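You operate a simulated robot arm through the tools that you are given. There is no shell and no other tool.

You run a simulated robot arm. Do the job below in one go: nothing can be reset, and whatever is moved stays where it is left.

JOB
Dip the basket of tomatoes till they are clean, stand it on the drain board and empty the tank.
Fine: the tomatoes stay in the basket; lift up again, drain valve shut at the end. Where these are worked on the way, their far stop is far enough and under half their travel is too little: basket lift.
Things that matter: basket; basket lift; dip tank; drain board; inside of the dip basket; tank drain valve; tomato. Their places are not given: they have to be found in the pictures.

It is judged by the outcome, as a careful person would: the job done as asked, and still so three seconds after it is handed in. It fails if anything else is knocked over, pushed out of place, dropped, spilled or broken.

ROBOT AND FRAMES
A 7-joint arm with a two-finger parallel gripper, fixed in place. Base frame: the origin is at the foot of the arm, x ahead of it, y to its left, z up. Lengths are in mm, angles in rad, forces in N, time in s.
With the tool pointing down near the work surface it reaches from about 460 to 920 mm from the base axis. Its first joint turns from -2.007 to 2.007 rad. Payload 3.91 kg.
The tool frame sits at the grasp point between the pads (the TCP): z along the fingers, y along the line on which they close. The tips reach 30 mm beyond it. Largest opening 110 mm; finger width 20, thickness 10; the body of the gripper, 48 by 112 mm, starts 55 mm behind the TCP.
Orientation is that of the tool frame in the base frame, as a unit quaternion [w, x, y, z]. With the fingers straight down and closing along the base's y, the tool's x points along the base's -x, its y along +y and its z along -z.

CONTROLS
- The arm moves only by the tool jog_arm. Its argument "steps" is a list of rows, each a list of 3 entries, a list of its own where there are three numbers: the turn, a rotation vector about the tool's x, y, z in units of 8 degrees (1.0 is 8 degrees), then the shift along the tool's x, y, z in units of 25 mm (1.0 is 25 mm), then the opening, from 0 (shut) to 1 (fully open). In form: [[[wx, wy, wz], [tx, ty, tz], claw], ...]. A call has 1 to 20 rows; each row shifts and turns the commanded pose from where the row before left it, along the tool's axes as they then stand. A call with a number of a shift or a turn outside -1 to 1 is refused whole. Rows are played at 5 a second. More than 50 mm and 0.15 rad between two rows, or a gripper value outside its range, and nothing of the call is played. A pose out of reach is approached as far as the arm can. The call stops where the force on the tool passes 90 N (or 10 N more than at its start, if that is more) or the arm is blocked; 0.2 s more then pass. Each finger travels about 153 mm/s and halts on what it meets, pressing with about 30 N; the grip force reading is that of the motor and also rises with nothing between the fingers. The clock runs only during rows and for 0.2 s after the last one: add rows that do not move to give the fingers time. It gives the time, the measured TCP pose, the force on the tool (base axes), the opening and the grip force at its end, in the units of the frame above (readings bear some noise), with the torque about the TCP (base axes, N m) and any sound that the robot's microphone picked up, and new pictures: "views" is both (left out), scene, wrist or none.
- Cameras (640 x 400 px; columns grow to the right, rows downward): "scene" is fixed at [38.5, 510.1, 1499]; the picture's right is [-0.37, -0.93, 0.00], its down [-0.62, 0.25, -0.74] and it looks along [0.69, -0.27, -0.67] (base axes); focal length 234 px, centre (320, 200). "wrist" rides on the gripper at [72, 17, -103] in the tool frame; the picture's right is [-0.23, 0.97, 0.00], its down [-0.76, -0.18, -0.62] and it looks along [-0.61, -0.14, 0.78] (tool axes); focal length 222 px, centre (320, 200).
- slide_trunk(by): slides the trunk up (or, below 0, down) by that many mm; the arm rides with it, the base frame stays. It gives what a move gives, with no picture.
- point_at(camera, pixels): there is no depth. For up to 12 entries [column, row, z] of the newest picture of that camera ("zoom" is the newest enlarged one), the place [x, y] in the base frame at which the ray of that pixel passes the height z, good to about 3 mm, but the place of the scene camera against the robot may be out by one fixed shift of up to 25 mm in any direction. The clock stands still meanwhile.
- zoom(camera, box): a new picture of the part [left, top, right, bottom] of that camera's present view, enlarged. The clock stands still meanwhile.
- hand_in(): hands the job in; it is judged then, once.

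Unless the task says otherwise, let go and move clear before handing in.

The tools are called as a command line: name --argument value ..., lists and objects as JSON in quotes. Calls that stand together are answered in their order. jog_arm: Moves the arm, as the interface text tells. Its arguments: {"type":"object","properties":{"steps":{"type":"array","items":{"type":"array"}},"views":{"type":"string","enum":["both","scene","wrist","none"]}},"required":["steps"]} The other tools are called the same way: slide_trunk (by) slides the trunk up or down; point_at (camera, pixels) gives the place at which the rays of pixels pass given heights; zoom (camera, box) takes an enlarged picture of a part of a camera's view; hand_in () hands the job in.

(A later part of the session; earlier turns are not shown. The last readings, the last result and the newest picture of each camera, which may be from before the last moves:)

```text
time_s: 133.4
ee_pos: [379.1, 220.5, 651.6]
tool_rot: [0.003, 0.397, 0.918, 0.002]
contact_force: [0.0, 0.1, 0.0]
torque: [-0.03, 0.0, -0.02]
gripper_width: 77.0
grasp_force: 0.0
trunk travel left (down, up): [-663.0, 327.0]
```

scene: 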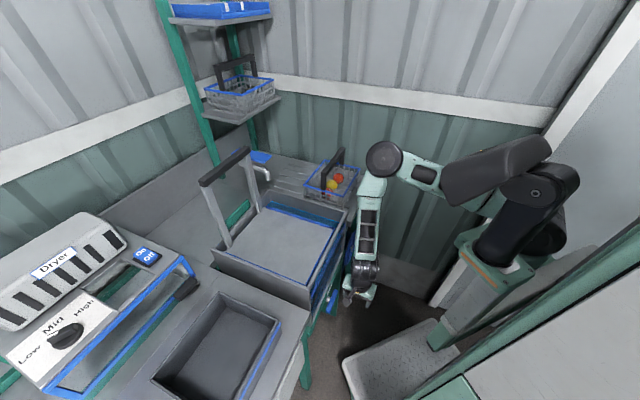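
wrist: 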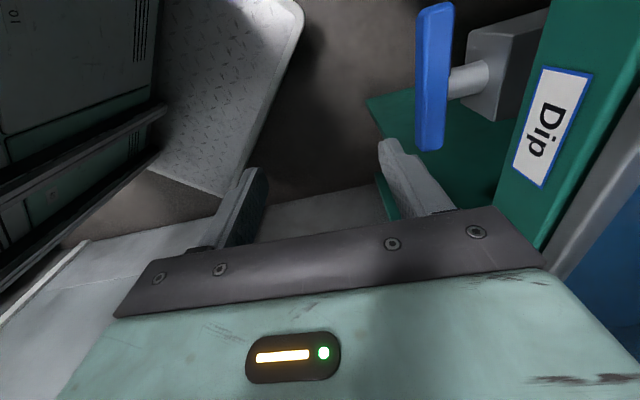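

The valve is now in clear view: blue T-bar at wrist (433,75), stem to a grey block, plate "Dip". I'll take rays on the bar ends, stem and block at z≈540.

point_at --camera "wrist" --pixels '[[434, 76, 540], [436, 8, 540], [430, 145, 540], [452, 82, 540], [485, 85, 540], [418, 76, 540], [450, 76, 540], [434, 76, 560], [434, 76, 520]]'

zoom --camera "wrist" --box '[360, 0, 600, 180]'

zoom --camera "scene" --box '[300, 220, 400, 320]'

```text
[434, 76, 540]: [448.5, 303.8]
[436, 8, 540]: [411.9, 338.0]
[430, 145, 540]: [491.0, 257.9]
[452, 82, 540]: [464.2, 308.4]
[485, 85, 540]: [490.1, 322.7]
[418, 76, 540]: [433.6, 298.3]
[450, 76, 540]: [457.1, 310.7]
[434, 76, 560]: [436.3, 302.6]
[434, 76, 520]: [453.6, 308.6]
```

```text
2.22 times, centred on (480, 90) of wrist
```

zoom: 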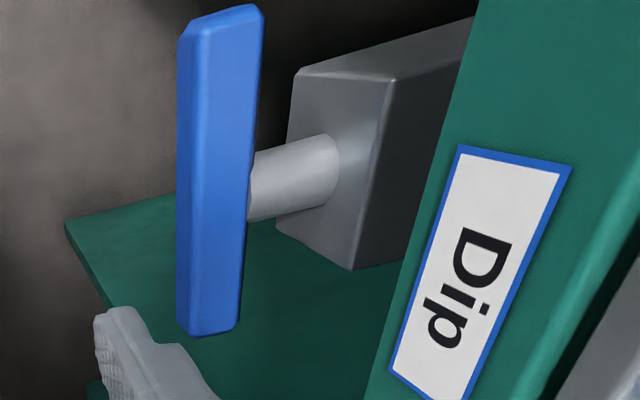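

```text
4.00 times, centred on (350, 270) of scene
```

zoom: 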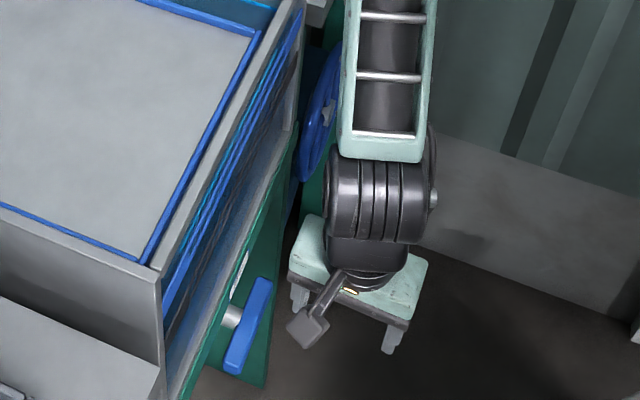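

The bar centre works out to about u≈93, v≈531, z≈540, ~112 mm long, with ~36 mm of stem behind it. I'll swing the tool forward to a 60° tilt while moving it in front of the valve, in two halves.

jog_arm --steps '[[[-0.75, 0, 0], [0.032, 0.248, 0.344], 0.5], [[-0.75, 0, 0], [0.032, 0.211, 0.368], 0.5], [[-0.75, 0, 0], [0.032, 0.171, 0.388], 0.5], [[-0.75, 0, 0], [0.032, 0.13, 0.404], 0.5], [[-0.75, 0, 0], [0.032, 0.087, 0.416], 0.5], [[0, 0, 0], [0, 0, 0], 0.5]]'

```text
time_s: 134.8
ee_pos: [399.5, 245.3, 608.5]
tool_rot: [0.106, 0.382, 0.886, 0.24]
contact_force: [0.2, -0.9, 0.6]
torque: [0.0, 0.0, -0.02]
gripper_width: 55.0
grasp_force: 0.0
trunk travel left (down, up): [-663.0, 327.0]
```

scene: 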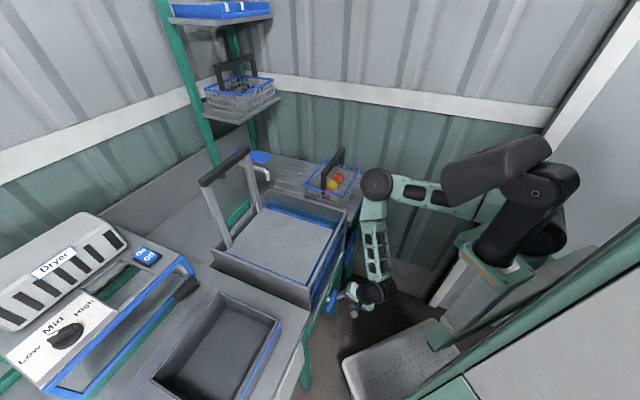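
wrist: 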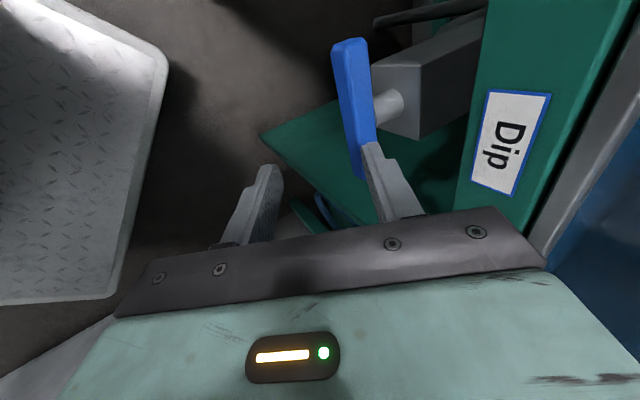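

At 30° tilt all follows well, with the bar at (352,105). I'll do the second half of the swing.

jog_arm --steps '[[[-0.75, 0, 0], [0.032, 0.043, 0.422], 0.5], [[-0.75, 0, 0], [0.032, -0.002, 0.424], 0.5], [[-0.75, 0, 0], [0.032, -0.046, 0.42], 0.5], [[-0.75, 0, 0], [0.032, -0.09, 0.414], 0.5], [[-0.75, 0, 0], [0.032, -0.132, 0.403], 0.5], [[0, 0, 0], [0, 0, 0], 0.5]]'

zoom --camera "wrist" --box '[160, 0, 480, 240]'

zoom --camera "scene" --box '[290, 220, 430, 340]'

```text
time_s: 136.2
ee_pos: [420.4, 270.9, 566.1]
tool_rot: [0.202, 0.341, 0.793, 0.462]
contact_force: [1.4, 2.2, 9.6]
torque: [0.25, -0.21, -0.05]
gripper_width: 59.6
grasp_force: 4.3
trunk travel left (down, up): [-663.0, 327.0]
```

scene: 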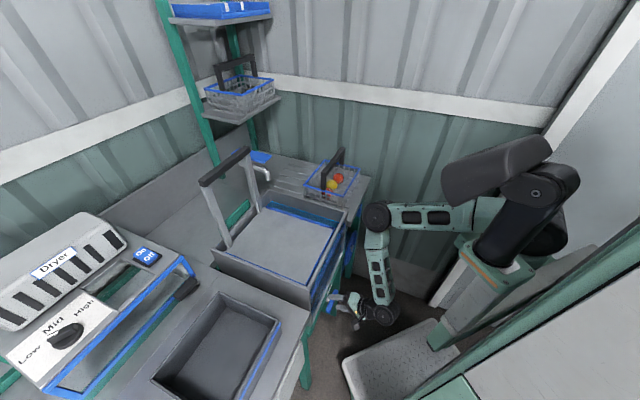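
wrist: 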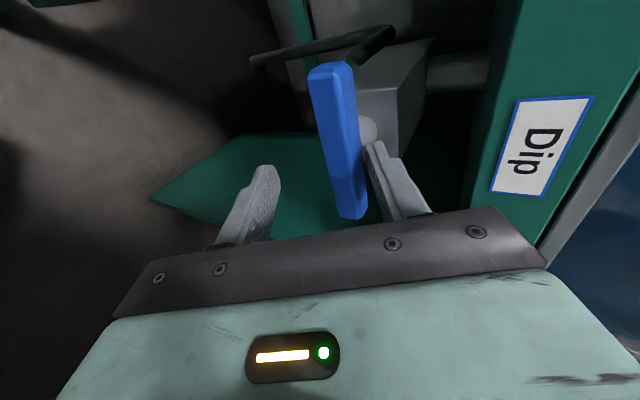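

```text
1.67 times, centred on (320, 120) of wrist
```

zoom: 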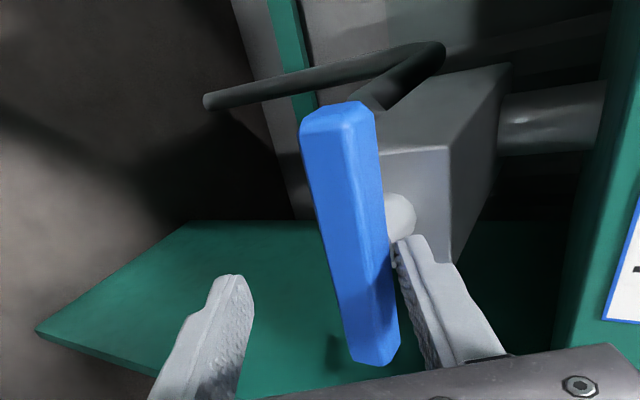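

```text
3.33 times, centred on (360, 280) of scene
```

zoom: 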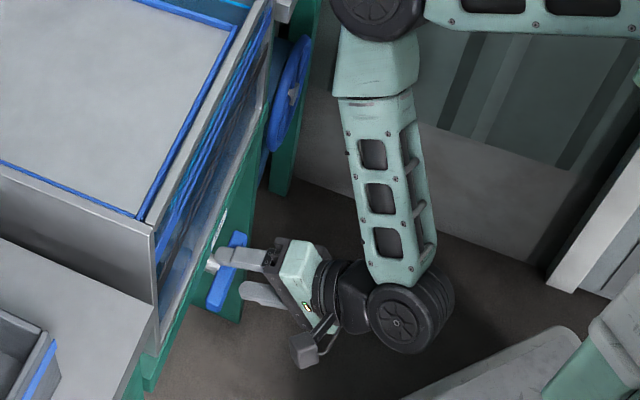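

The upper finger is touching the bar's back (force 9.6 N, width pushed to 59.6), so the bar is about 18 mm higher in the grip than estimated. I'll shift the tool along its +y by 20 mm to centre the bar.

jog_arm --steps '[[[0, 0, 0], [0, 0.4, 0], 0.5], [[0, 0, 0], [0, 0.4, 0], 0.5], [[0, 0, 0], [0, 0, 0], 0.5]]'

zoom --camera "wrist" --box '[160, 0, 480, 240]'

zoom --camera "scene" --box '[290, 220, 430, 340]'

```text
time_s: 137.0
ee_pos: [426.6, 278.1, 583.8]
tool_rot: [0.201, 0.342, 0.795, 0.459]
contact_force: [-0.3, 0.7, -0.5]
torque: [-0.05, 0.02, 0.06]
gripper_width: 55.2
grasp_force: 0.1
trunk travel left (down, up): [-663.0, 327.0]
```

scene: 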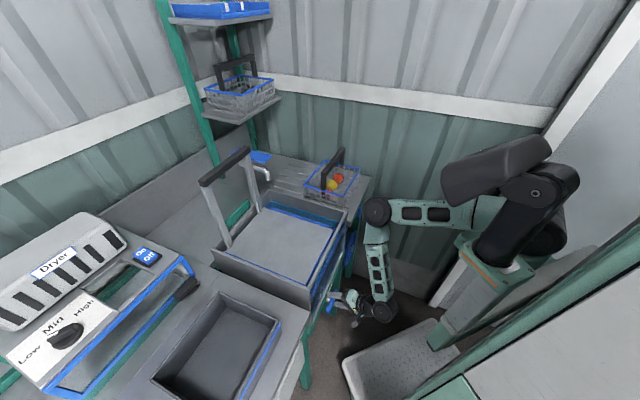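
wrist: 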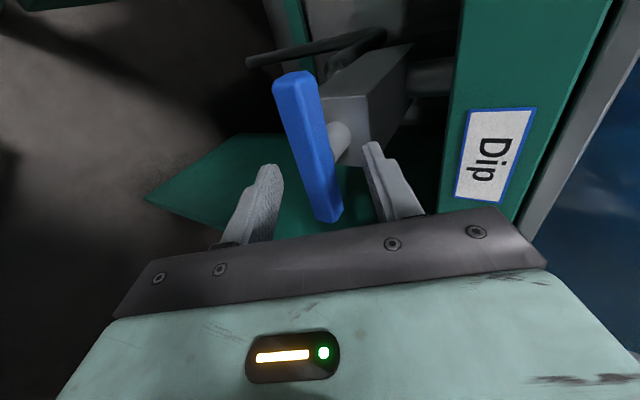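

```text
1.67 times, centred on (320, 120) of wrist
```

zoom: 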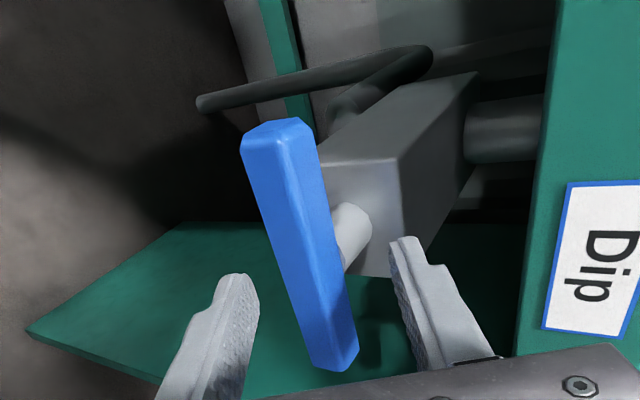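

```text
3.33 times, centred on (360, 280) of scene
```

zoom: 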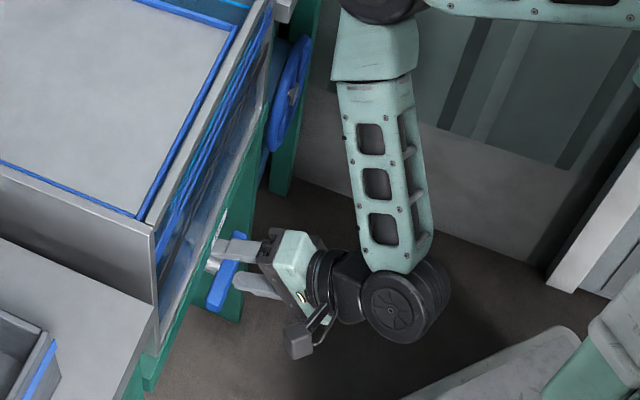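

The bar is free between the fingers now, a little nearer the lower one. I'll shift back 6 mm and advance 12 mm along the tool.

jog_arm --steps '[[[0, 0, 0], [0, -0.25, 0.2], 0.5], [[0, 0, 0], [0, 0, 0.3], 0.5], [[0, 0, 0], [0, 0, 0], 0.5]]'

zoom --camera "wrist" --box '[160, 0, 480, 240]'

```text
time_s: 137.8
ee_pos: [431.7, 281.7, 570.8]
tool_rot: [0.202, 0.341, 0.795, 0.46]
contact_force: [-0.3, 0.6, 0.4]
torque: [0.03, -0.01, 0.0]
gripper_width: 55.0
grasp_force: 0.0
trunk travel left (down, up): [-663.0, 327.0]
```

scene: 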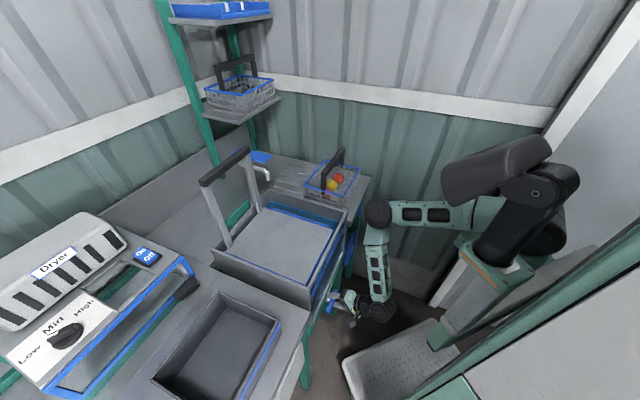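
wrist: 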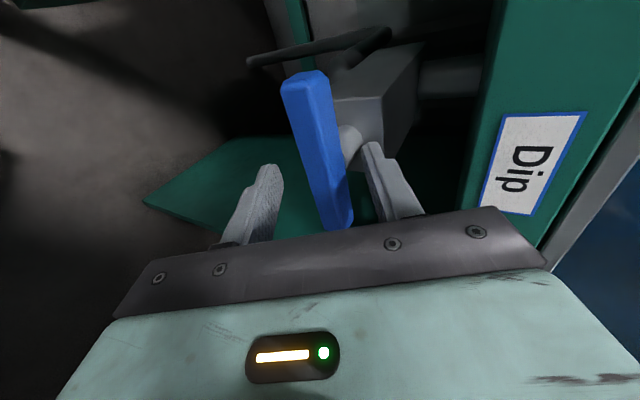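

```text
1.67 times, centred on (320, 120) of wrist
```

zoom: 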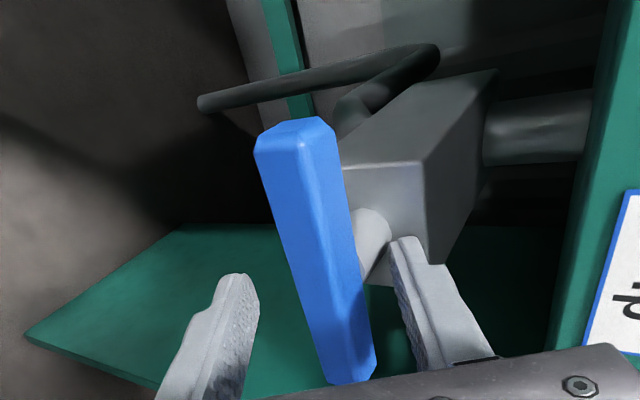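

The bar is centred between the fingers (zoom row 270: bar 300–352, fingers 255 and 395). I'll tilt 18° more toward horizontal around it.

jog_arm --steps '[[[-0.75, 0, 0], [0, -0.07, 0], 0.5], [[-0.75, 0, 0], [0, -0.07, 0], 0.5], [[-0.75, 0, 0], [0, -0.07, 0], 0.5], [[0, 0, 0], [0, 0, 0], 0.5]]'

zoom --camera "wrist" --box '[160, 0, 480, 240]'

zoom --camera "scene" --box '[290, 220, 430, 340]'

```text
time_s: 138.5
ee_pos: [439.8, 286.0, 579.7]
tool_rot: [0.231, 0.313, 0.751, 0.533]
contact_force: [-42.9, -31.4, -16.3]
torque: [0.0, -0.29, 0.71]
gripper_width: 41.6
grasp_force: 0.1
trunk travel left (down, up): [-663.0, 327.0]
stopped in row 3: the force on the tool passed its limit at 126 N (the readings are from after the stop); the commanded pose is now the measured one
```

scene: 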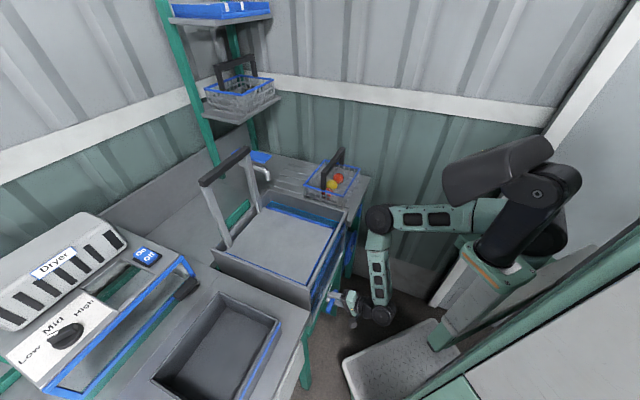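
wrist: 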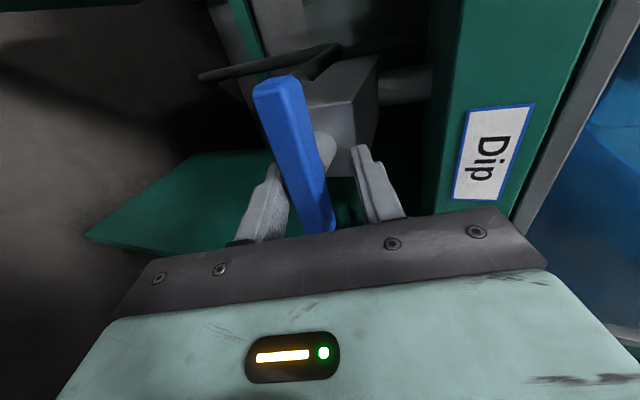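

```text
1.67 times, centred on (320, 120) of wrist
```

zoom: 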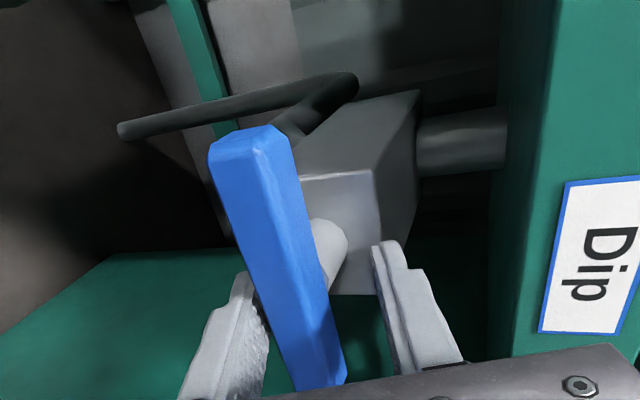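

```text
3.33 times, centred on (360, 280) of scene
```

zoom: 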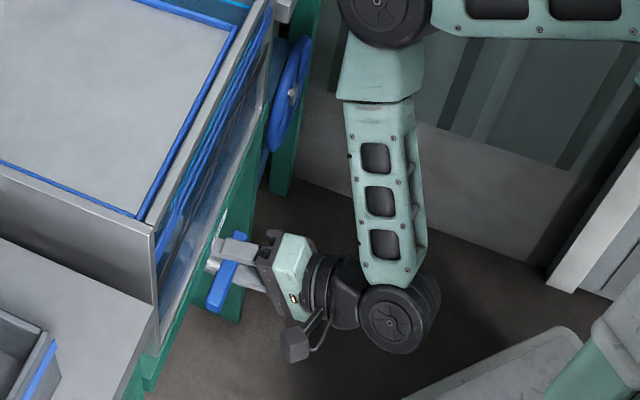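

Contact: the upper fingertip met the valve block (126 N, now −52 N along v), with the bar near the lower finger; the bar's centre is then about (v 531, z 564). I'll retract 8 mm, lower 12 mm, then level a bit more.

jog_arm --steps '[[[0, 0, 0], [0, 0, -0.32], 0.5], [[0, 0, 0], [0, -0.25, 0], 0.5], [[0, 0, 0], [0, -0.25, 0], 0.5], [[0, 0, 0], [0, 0, 0], 0.5]]'

zoom --camera "wrist" --box '[160, 0, 480, 240]'

```text
time_s: 139.5
ee_pos: [447.2, 294.1, 586.8]
tool_rot: [0.242, 0.31, 0.736, 0.552]
contact_force: [-8.3, 3.5, -15.3]
torque: [0.39, 0.13, -0.15]
gripper_width: 62.7
grasp_force: 7.7
trunk travel left (down, up): [-663.0, 327.0]
```

scene: 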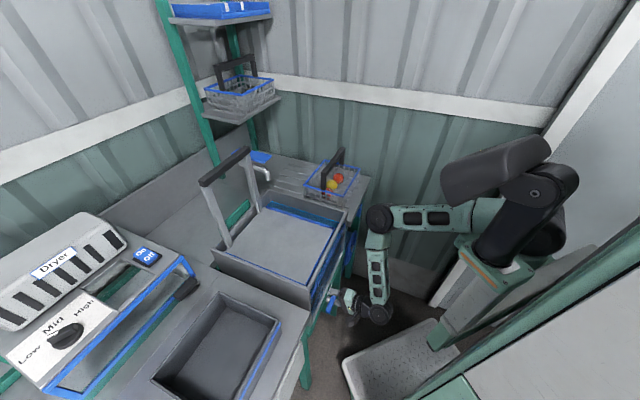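
wrist: 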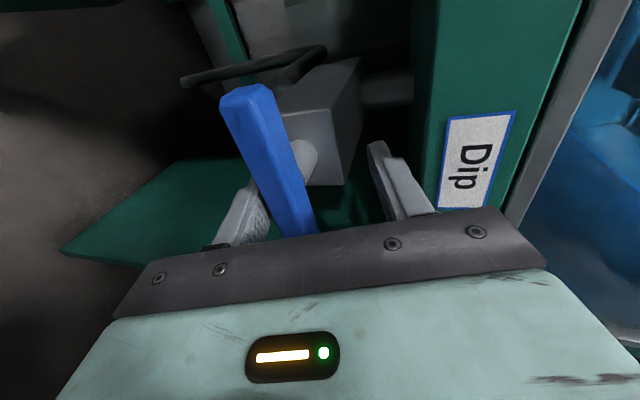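

```text
1.67 times, centred on (320, 120) of wrist
```

zoom: 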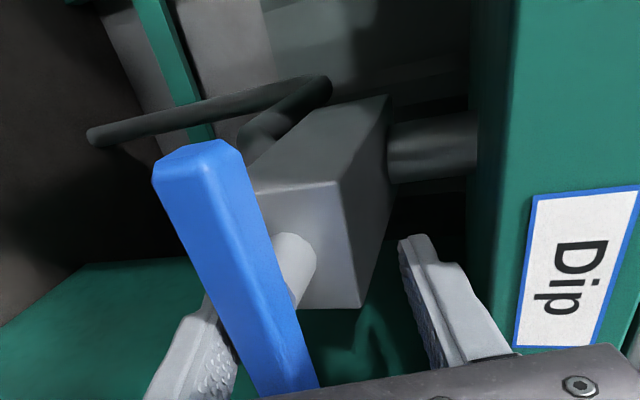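

The tool ended at v≈526, z≈587 with the bar against the lower finger (width 62.7), not quite where I commanded. I'll read the settled state with a zero row.

jog_arm --steps '[[[0, 0, 0], [0, 0, 0], 0.5], [[0, 0, 0], [0, 0, 0], 0.5]]' --views "none"

```text
time_s: 140.1
ee_pos: [450.4, 291.7, 586.4]
tool_rot: [0.242, 0.31, 0.737, 0.55]
contact_force: [-3.0, 2.6, -10.2]
torque: [0.25, 0.06, -0.04]
gripper_width: 59.1
grasp_force: 3.9
trunk travel left (down, up): [-663.0, 327.0]
```

Settled at v≈527, z≈586 with the bar ~20 mm low in the grip. I'll move the tool down along its −y by 20 mm in small rows and check tracking.

jog_arm --steps '[[[0, 0, 0], [0, -0.2, -0.08], 0.5], [[0, 0, 0], [0, -0.2, -0.08], 0.5], [[0, 0, 0], [0, -0.2, 0], 0.5], [[0, 0, 0], [0, -0.2, 0], 0.5], [[0, 0, 0], [0, 0, 0], 0.5]]'

zoom --camera "wrist" --box '[160, 0, 480, 240]'

```text
time_s: 141.1
ee_pos: [453.6, 295.2, 587.7]
tool_rot: [0.242, 0.299, 0.735, 0.558]
contact_force: [-47.7, -47.8, -9.2]
torque: [-1.2, 2.22, 0.14]
gripper_width: 67.9
grasp_force: 13.0
trunk travel left (down, up): [-663.0, 327.0]
stopped in row 4: the force on the tool passed its limit at 98 N (the readings are from after the stop); the commanded pose is now the measured one
```

scene: 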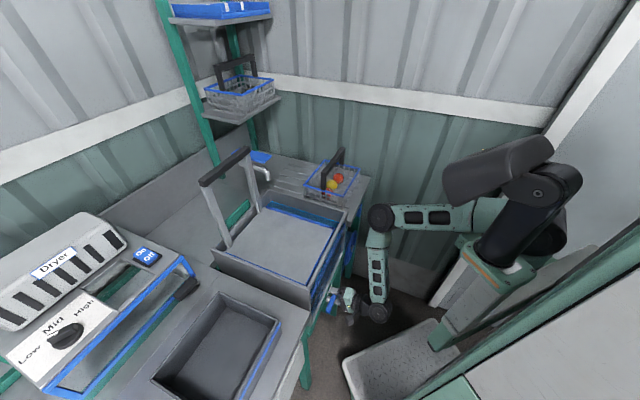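
wrist: 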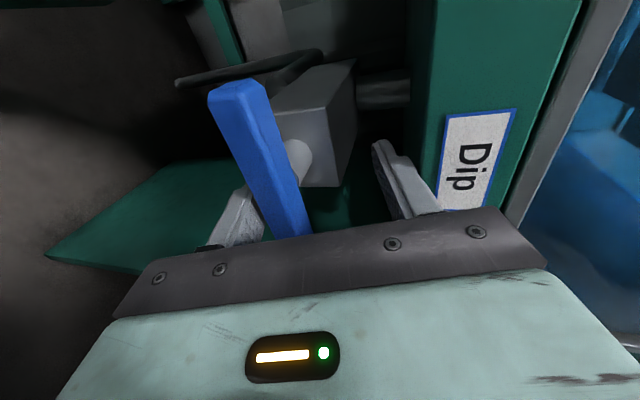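

```text
1.67 times, centred on (320, 120) of wrist
```

zoom: 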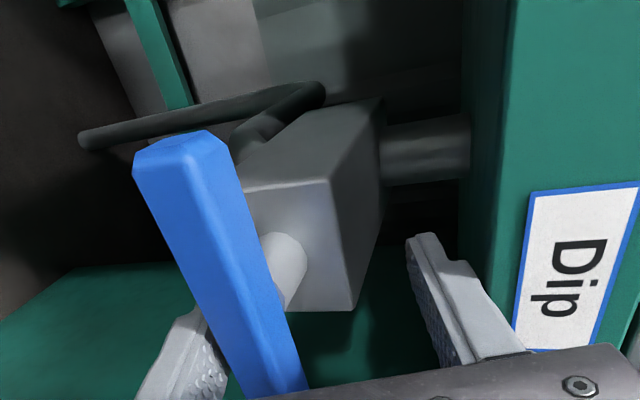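

The upper fingertip is pressed against the frame (−67 N along v) although I commanded backward, so the wrist may be obstructed from behind. I'll test by retracting along the tool axis only.

jog_arm --steps '[[[0, 0, 0], [0, 0, -0.3], 0.5], [[0, 0, 0], [0, 0, -0.3], 0.5], [[0, 0, 0], [0, 0, 0], 0.5]]'

zoom --camera "scene" --box '[320, 180, 520, 360]'

```text
time_s: 141.6
ee_pos: [453.9, 294.8, 589.6]
tool_rot: [0.243, 0.298, 0.738, 0.555]
contact_force: [2.9, 14.8, -69.5]
torque: [1.36, -0.13, -0.03]
gripper_width: 68.2
grasp_force: 13.9
trunk travel left (down, up): [-663.0, 327.0]
stopped in row 2: the force on the tool passed its limit at 100 N (the readings are from after the stop); the commanded pose is now the measured one
```

scene: 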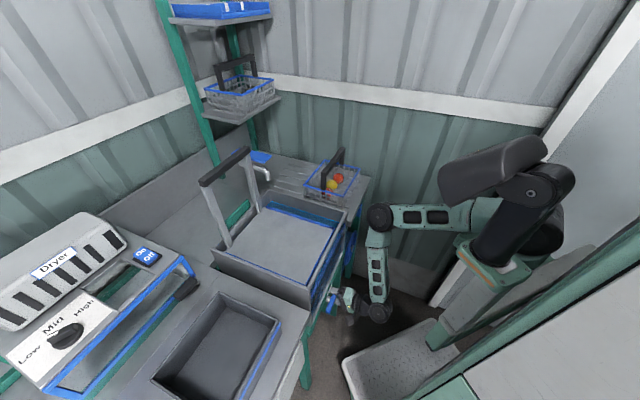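
wrist: 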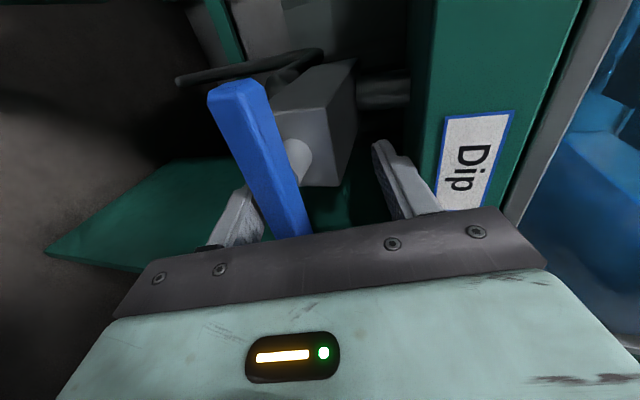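

```text
2.22 times, centred on (420, 270) of scene
```

zoom: 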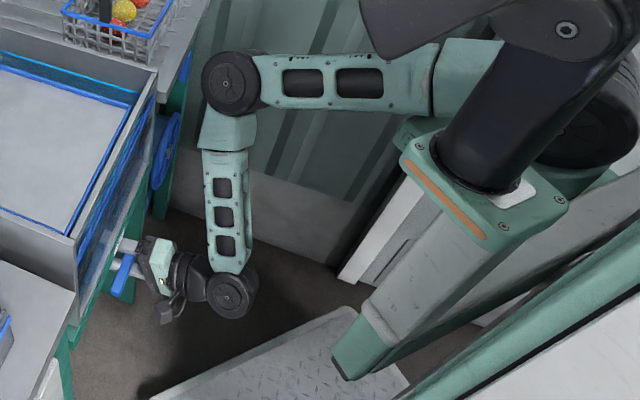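

I commanded backward/down but the tool won't follow, the same symptom as when the lift was low: the upper arm reaches its lower limit relative to the shoulder. Lowering the trunk should free it, so I'll slide down 20 mm, which also centres the bar.

slide_trunk --by -20

jog_arm --steps '[[[0, 0, 0], [0, 0, 0], 0.5]]'

zoom --camera "wrist" --box '[160, 0, 480, 240]'

```text
time_s: 142.3
ee_pos: [455.3, 295.3, 573.3]
tool_rot: [0.248, 0.298, 0.733, 0.559]
contact_force: [-1.3, -1.1, 7.1]
torque: [-0.25, 0.26, -0.04]
gripper_width: 59.7
grasp_force: 6.0
trunk travel left (down, up): [-643.0, 347.0]
```

```text
time_s: 142.7
ee_pos: [454.8, 294.6, 573.8]
tool_rot: [0.248, 0.298, 0.732, 0.561]
contact_force: [4.3, -4.8, 10.6]
torque: [0.46, -0.1, -0.29]
gripper_width: 59.9
grasp_force: 4.6
trunk travel left (down, up): [-643.0, 347.0]
```

scene: 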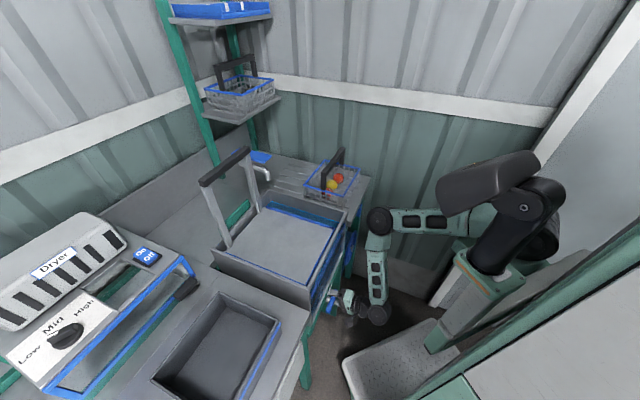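
wrist: 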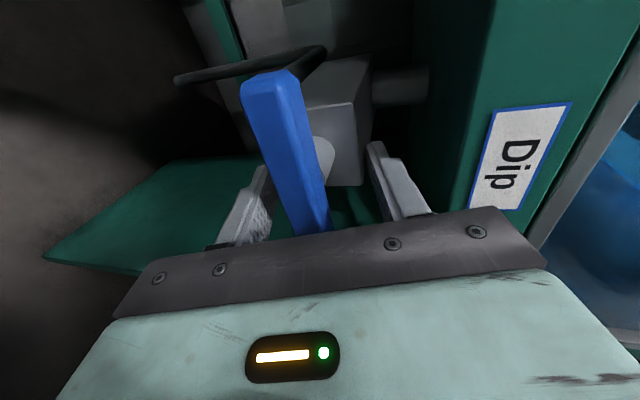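

```text
1.67 times, centred on (320, 120) of wrist
```

zoom: 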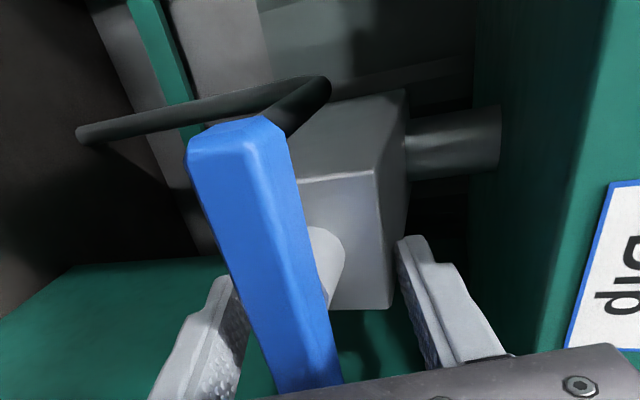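

The tool went down as hoped and the bar is nearly centred. I'll retract 40 mm along the tool axis to get clear and re-approach with the trunk lower.

jog_arm --steps '[[[0, 0, 0], [0, 0, -0.3], 0.5], [[0, 0, 0], [0, 0, -0.4], 0.5], [[0, 0, 0], [0, 0, -0.5], 0.5], [[0, 0, 0], [0, 0, -0.5], 0.5], [[0, 0, 0], [0, 0, 0], 0.5]]' --views "wrist"

```text
time_s: 143.9
ee_pos: [432.7, 272.4, 592.5]
tool_rot: [0.252, 0.293, 0.728, 0.567]
contact_force: [-3.4, 2.9, -12.3]
torque: [0.11, 0.29, -0.01]
gripper_width: 60.7
grasp_force: 5.5
trunk travel left (down, up): [-643.0, 347.0]
```

wrist: 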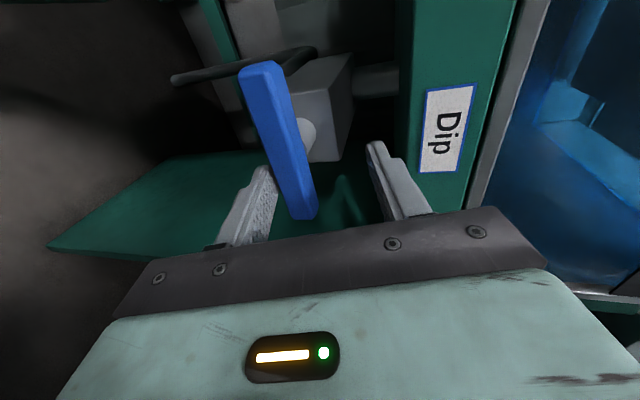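

Retracted to v≈501 but it rides up on the limit again. I'll lower the trunk 25 mm more to bring the fingers level with the bar.

slide_trunk --by -25

jog_arm --steps '[[[0, 0, 0], [0, 0, -0.3], 0.5], [[0, 0, 0], [0, 0, -0.3], 0.5], [[0, 0, 0], [0, 0, 0], 0.5]]' --views "wrist"

```text
time_s: 144.6
ee_pos: [435.3, 270.9, 567.7]
tool_rot: [0.254, 0.293, 0.727, 0.566]
contact_force: [-0.4, -0.3, -0.6]
torque: [-0.02, 0.0, 0.01]
gripper_width: 54.8
grasp_force: 0.1
trunk travel left (down, up): [-618.0, 372.0]
```

```text
time_s: 145.4
ee_pos: [427.7, 266.8, 576.7]
tool_rot: [0.254, 0.292, 0.723, 0.572]
contact_force: [-1.0, 0.3, -0.3]
torque: [-0.04, 0.02, -0.02]
gripper_width: 54.9
grasp_force: 0.1
trunk travel left (down, up): [-618.0, 372.0]
```

wrist: 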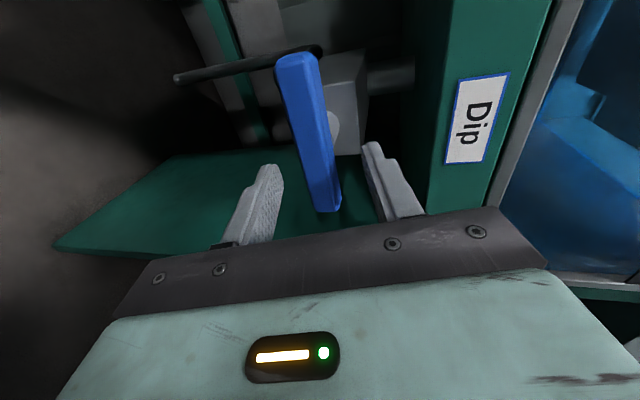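

It's free of contact now, but retracting still rides up, so the upper arm is at its lower limit. I'll alternate small trunk drops with backward moves until the fingertips are clear of the bar.

slide_trunk --by -15

jog_arm --steps '[[[0, 0, 0], [0, 0.1, -0.4], 0.5], [[0, 0, 0], [0, 0.1, -0.4], 0.5], [[0, 0, 0], [0, 0.1, -0.4], 0.5], [[0, 0, 0], [0, 0, 0], 0.5]]' --views "none"

```text
time_s: 146.0
ee_pos: [428.5, 264.5, 560.0]
tool_rot: [0.256, 0.293, 0.724, 0.57]
contact_force: [-0.4, 2.6, 1.1]
torque: [0.0, -0.08, 0.13]
gripper_width: 56.3
grasp_force: 1.0
trunk travel left (down, up): [-603.0, 387.0]
```

```text
time_s: 147.2
ee_pos: [414.6, 248.5, 578.4]
tool_rot: [0.258, 0.291, 0.721, 0.574]
contact_force: [0.7, -0.6, -0.2]
torque: [0.02, -0.02, 0.0]
gripper_width: 55.1
grasp_force: 0.1
trunk travel left (down, up): [-603.0, 387.0]
stopped in row 4: the arm was blocked; the commanded pose is now the measured one
```

TCP is at v≈472 but flagged blocked again with the wrist low and close to the robot's pillar. I'll reduce the tilt so the wrist rises and moves forward, which should relieve it.

jog_arm --steps '[[[0.4, 0, 0], [0, 0, 0], 0.5], [[0.6, 0, 0], [0, 0, 0], 0.5], [[0.6, 0, 0], [0, 0, 0], 0.5], [[0.6, 0, 0], [0, 0, 0], 0.5], [[0, 0, 0], [0, 0, 0], 0.5]]'

```text
time_s: 148.4
ee_pos: [410.7, 248.9, 576.8]
tool_rot: [0.209, 0.327, 0.801, 0.456]
contact_force: [-0.1, -0.5, 0.3]
torque: [0.01, 0.0, -0.02]
gripper_width: 55.1
grasp_force: 0.2
trunk travel left (down, up): [-603.0, 387.0]
```

scene: 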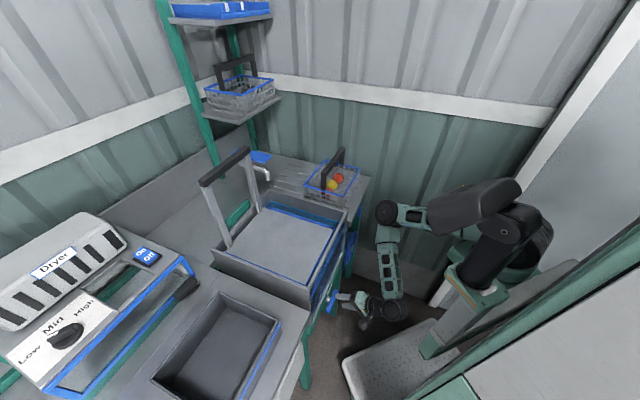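
wrist: 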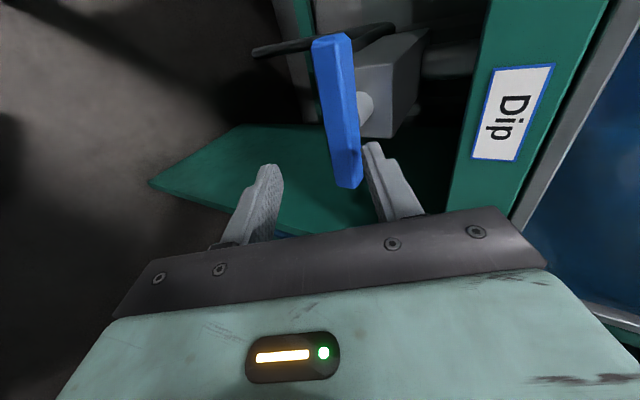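

Stable again at 60° tilt, v≈469. I'll now lower the trunk in 50 mm steps while jogging up the same amount, to move the arm away from its lower limit.

slide_trunk --by -50

jog_arm --steps '[[[0, 0, 0], [0, 0.58, -0.33], 0.5], [[0, 0, 0], [0, 0.58, -0.33], 0.5], [[0, 0, 0], [0, 0.58, -0.33], 0.5], [[0, 0, 0], [0, 0, 0], 0.5]]' --views "none"

slide_trunk --by -50

jog_arm --steps '[[[0, 0, 0], [0, 0.58, -0.33], 0.5], [[0, 0, 0], [0, 0.58, -0.33], 0.5], [[0, 0, 0], [0, 0.58, -0.33], 0.5], [[0, 0, 0], [0, 0, 0], 0.5]]' --views "scene"

```text
time_s: 148.9
ee_pos: [408.0, 244.6, 563.5]
tool_rot: [0.208, 0.33, 0.797, 0.461]
contact_force: [-15.6, -34.0, 30.0]
torque: [1.68, -0.97, -0.27]
gripper_width: 59.3
grasp_force: 4.1
trunk travel left (down, up): [-583.0, 407.0]
stopped: the force on the tool passed its limit at 117 N (the readings are from after the stop); the commanded pose is now the measured one
```

```text
time_s: 149.9
ee_pos: [408.3, 247.8, 613.0]
tool_rot: [0.208, 0.33, 0.798, 0.46]
contact_force: [-0.2, 0.2, 0.0]
torque: [0.0, -0.01, 0.0]
gripper_width: 55.2
grasp_force: 0.1
trunk travel left (down, up): [-583.0, 407.0]
```

```text
time_s: 150.8
ee_pos: [407.2, 246.6, 564.6]
tool_rot: [0.209, 0.329, 0.797, 0.462]
contact_force: [-7.3, -15.2, 17.4]
torque: [0.86, -0.53, -0.07]
gripper_width: 58.5
grasp_force: 2.7
trunk travel left (down, up): [-533.0, 457.0]
```

```text
time_s: 151.8
ee_pos: [406.8, 248.5, 612.4]
tool_rot: [0.208, 0.329, 0.797, 0.461]
contact_force: [-0.3, 0.5, 0.1]
torque: [0.01, 0.01, 0.01]
gripper_width: 55.1
grasp_force: 0.1
trunk travel left (down, up): [-533.0, 457.0]
```

scene: 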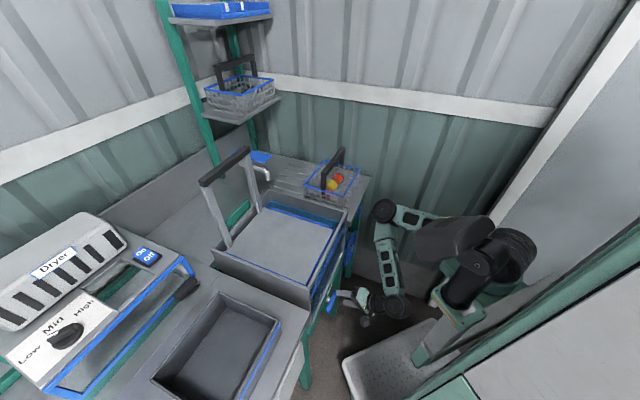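

The trunk drop worked (upper finger briefly pressed the bar's top, now free at z=612). I'll look at the bar from here to refine its position.

jog_arm --steps '[[[0, 0, 0], [0, 0, 0], 0.5]]' --views "wrist"

zoom --camera "wrist" --box '[200, 0, 500, 220]'

```text
time_s: 152.2
ee_pos: [407.2, 248.9, 613.6]
tool_rot: [0.208, 0.33, 0.798, 0.46]
contact_force: [0.9, -0.1, 0.4]
torque: [-0.01, -0.02, -0.02]
gripper_width: 54.7
grasp_force: 0.0
trunk travel left (down, up): [-533.0, 457.0]
```

wrist: 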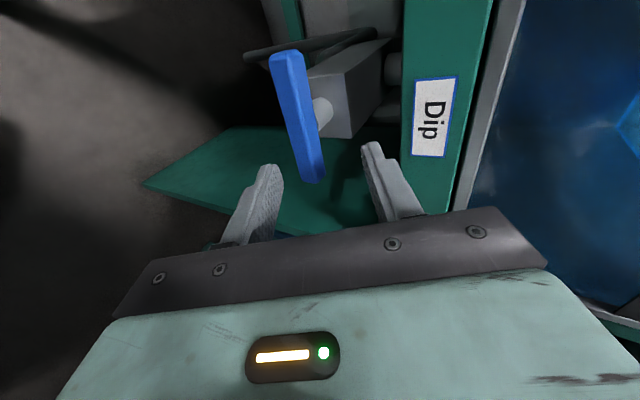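

```text
1.82 times, centred on (350, 110) of wrist
```

zoom: 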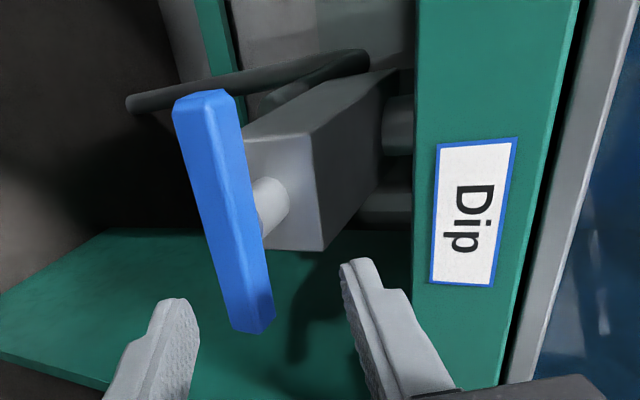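

Triangulating the two views puts the bar centre at about u≈85, v≈517, z≈572 with the stem at u≈86. I'll align to that (15 mm left, 12 mm down in tool y) and advance 25 mm.

jog_arm --steps '[[[0, 0, 0], [0.3, -0.23, 0], 0.5], [[0, 0, 0], [0.3, -0.23, 0], 0.5], [[0, 0, 0], [0, 0, 0.5], 0.5], [[0, 0, 0], [0, 0, 0.5], 0.5], [[0, 0, 0], [0, 0, 0], 0.5]]' --views "wrist"

zoom --camera "wrist" --box '[160, 0, 480, 240]'

```text
time_s: 153.4
ee_pos: [409.0, 269.0, 588.9]
tool_rot: [0.208, 0.33, 0.798, 0.46]
contact_force: [0.4, -0.1, 0.7]
torque: [-0.02, -0.02, 0.0]
gripper_width: 54.9
grasp_force: 0.1
trunk travel left (down, up): [-533.0, 457.0]
```

wrist: 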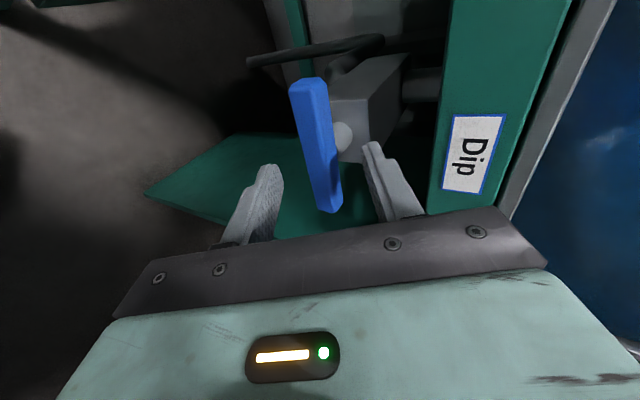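

```text
1.67 times, centred on (320, 120) of wrist
```

zoom: 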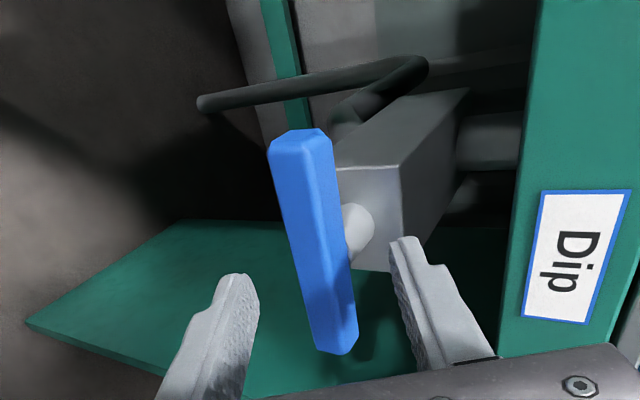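

Tracking is good and the bar is centred (zoom row 300). I'll advance 20 mm and then tilt gently in small steps.

jog_arm --steps '[[[0, 0, 0], [0, 0, 0.4], 0.5], [[0, 0, 0], [0, 0, 0.4], 0.5], [[-0.4, 0, 0], [0, -0.05, 0], 0.5], [[-0.4, 0, 0], [0, -0.05, 0], 0.5], [[0, 0, 0], [0, 0, 0], 0.5]]' --views "wrist"

zoom --camera "wrist" --box '[160, 0, 480, 240]'

```text
time_s: 154.7
ee_pos: [420.2, 281.9, 577.9]
tool_rot: [0.226, 0.317, 0.771, 0.504]
contact_force: [-0.8, 0.8, 0.6]
torque: [0.0, 0.0, 0.0]
gripper_width: 54.8
grasp_force: 0.0
trunk travel left (down, up): [-533.0, 457.0]
```

wrist: 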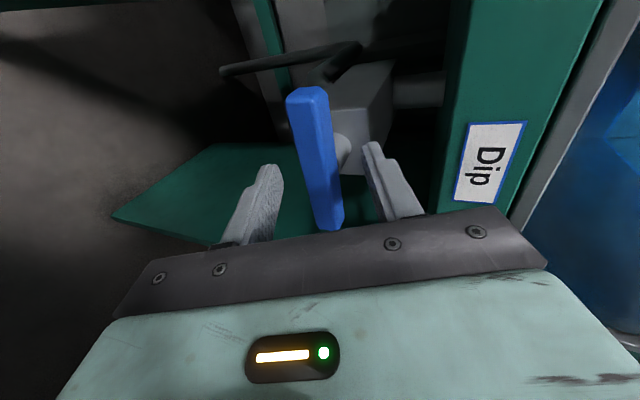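

```text
1.67 times, centred on (320, 120) of wrist
```

zoom: 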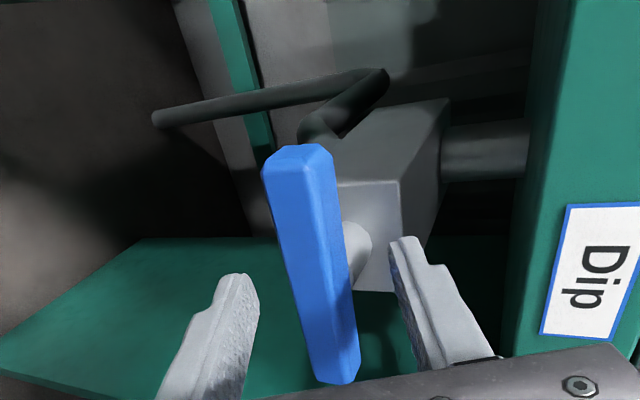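

No contact, tilt 67°, bar centred ~19 mm ahead of the TCP. I'll try another ~8° of tilt in two small steps.

jog_arm --steps '[[[-0.5, 0, 0], [0, -0.05, 0], 0.5], [[-0.5, 0, 0], [0, -0.05, 0], 0.5], [[0, 0, 0], [0, 0, 0], 0.5]]' --views "wrist"

zoom --camera "wrist" --box '[160, 0, 480, 240]'

```text
time_s: 155.4
ee_pos: [419.2, 281.8, 575.8]
tool_rot: [0.248, 0.3, 0.734, 0.557]
contact_force: [0.9, -0.2, -0.2]
torque: [0.02, 0.03, -0.01]
gripper_width: 54.8
grasp_force: 0.0
trunk travel left (down, up): [-533.0, 457.0]
```

wrist: 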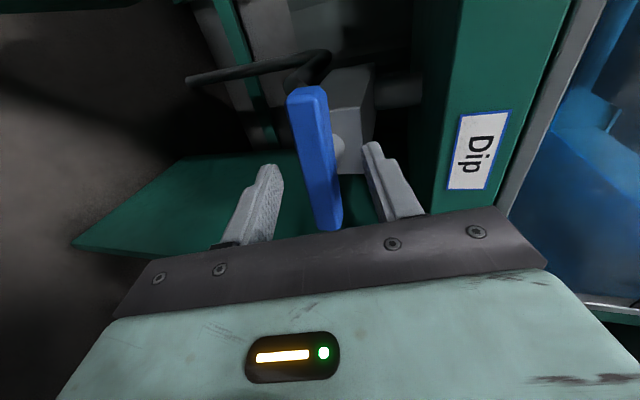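

```text
1.67 times, centred on (320, 120) of wrist
```

zoom: 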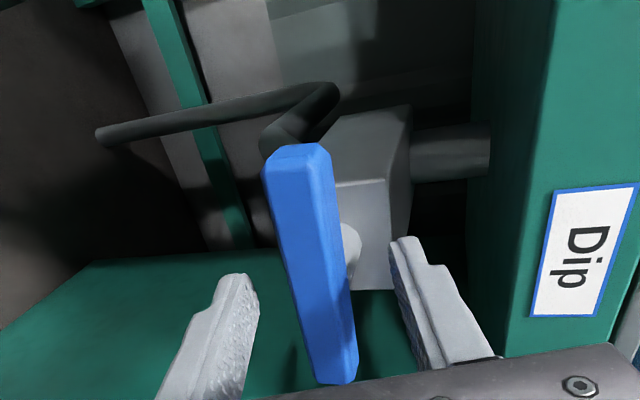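

Tilt 75° reached cleanly with the bar centred at the stem. I'll close the fingers on it.

jog_arm --steps '[[[0, 0, 0], [0, 0, 0], 0.35], [[0, 0, 0], [0, 0, 0], 0.2], [[0, 0, 0], [0, 0, 0], 0], [[0, 0, 0], [0, 0, 0], 0], [[0, 0, 0], [0, 0, 0], 0]]' --views "wrist"

zoom --camera "wrist" --box '[160, 0, 480, 240]'

```text
time_s: 156.7
ee_pos: [419.3, 281.1, 575.0]
tool_rot: [0.248, 0.3, 0.734, 0.557]
contact_force: [-1.2, -1.2, -6.7]
torque: [0.76, 0.15, -0.75]
gripper_width: 24.4
grasp_force: 44.6
trunk travel left (down, up): [-533.0, 457.0]
```

wrist: 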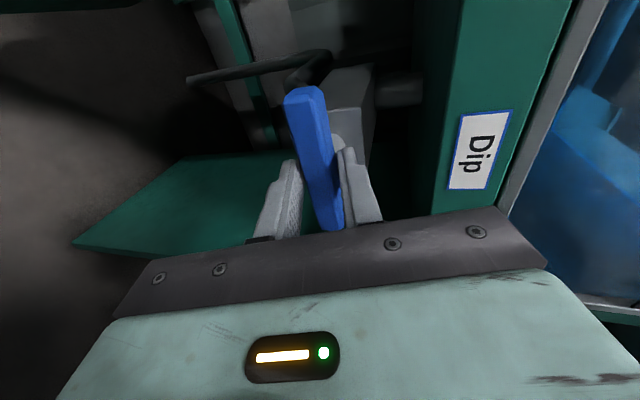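

```text
1.67 times, centred on (320, 120) of wrist
```

zoom: 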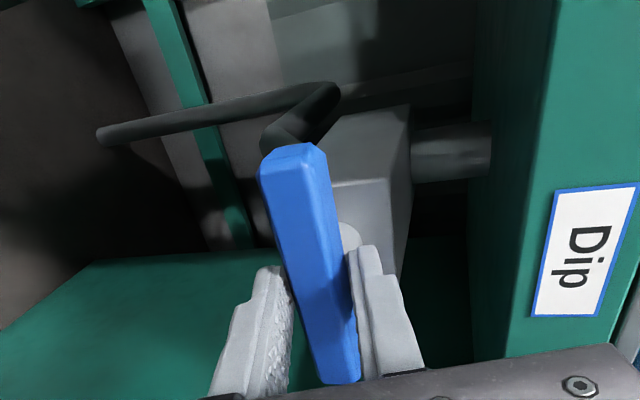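

The T-bar is firmly gripped (24.4 mm, 45 N). I'll try turning it counter-clockwise (seen from the front) by about 12° and read the torque.

jog_arm --steps '[[[0, -0.13, -0.48], [0, 0, 0], 0], [[0, -0.13, -0.48], [0, 0, 0], 0], [[0, -0.13, -0.48], [0, 0, 0], 0], [[0, 0, 0], [0, 0, 0], 0]]' --views "wrist"

zoom --camera "wrist" --box '[160, 0, 480, 240]'

```text
time_s: 157.7
ee_pos: [418.7, 280.3, 575.5]
tool_rot: [0.321, 0.238, 0.754, 0.521]
contact_force: [-2.5, 14.8, -18.7]
torque: [1.59, 0.81, 0.75]
gripper_width: 28.6
grasp_force: 44.6
trunk travel left (down, up): [-533.0, 457.0]
```

wrist: 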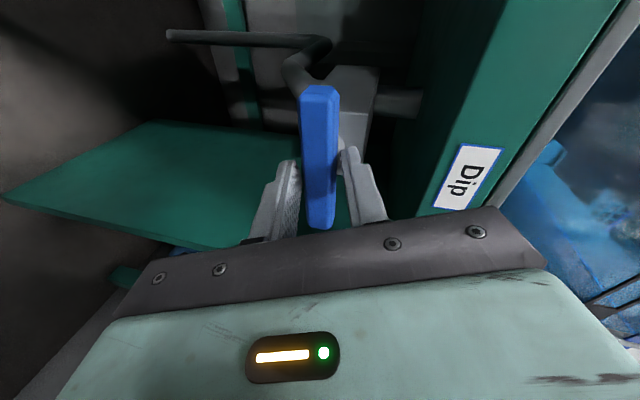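

```text
1.67 times, centred on (320, 120) of wrist
```

zoom: 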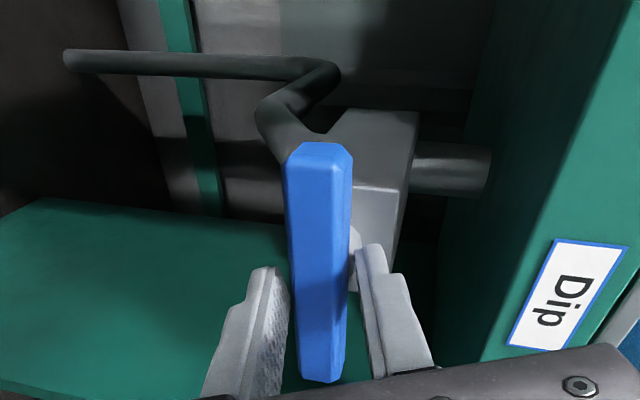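

The bar stayed put and the fingers twisted on it (width 28.6), so counter-clockwise is against its stop. I'll turn back and try clockwise.

jog_arm --steps '[[[0, 0.13, 0.48], [0, 0, 0], 0], [[0, 0.13, 0.48], [0, 0, 0], 0], [[0, 0.13, 0.48], [0, 0, 0], 0], [[0, 0.13, 0.48], [0, 0, 0], 0], [[0, 0.13, 0.48], [0, 0, 0], 0], [[0, 0.13, 0.48], [0, 0, 0], 0], [[0, 0, 0], [0, 0, 0], 0]]' --views "wrist"

zoom --camera "wrist" --box '[160, 0, 480, 240]'

```text
time_s: 159.2
ee_pos: [420.8, 279.7, 575.4]
tool_rot: [0.171, 0.357, 0.707, 0.586]
contact_force: [-1.3, -23.9, -7.7]
torque: [0.3, -0.44, 0.06]
gripper_width: 24.1
grasp_force: 44.9
trunk travel left (down, up): [-533.0, 457.0]
```

wrist: 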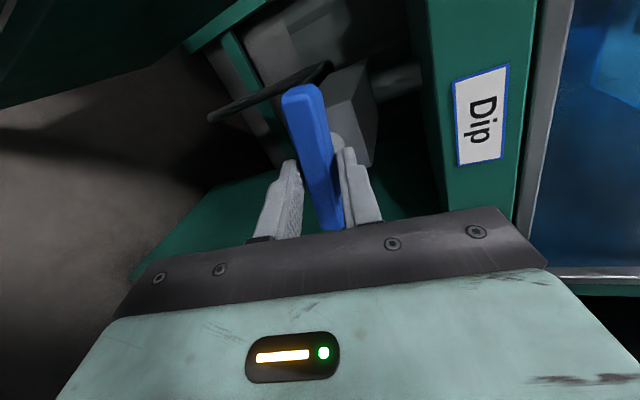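

```text
1.67 times, centred on (320, 120) of wrist
```

zoom: 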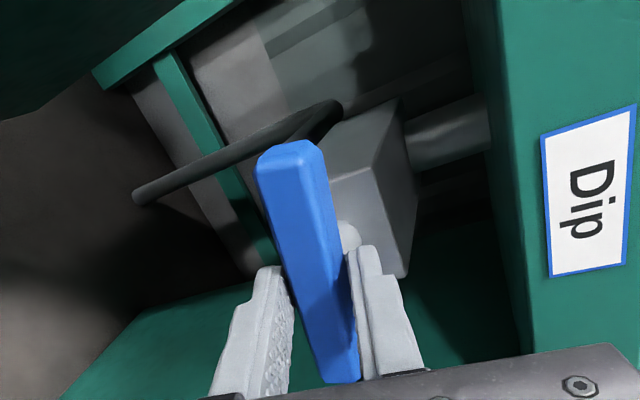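

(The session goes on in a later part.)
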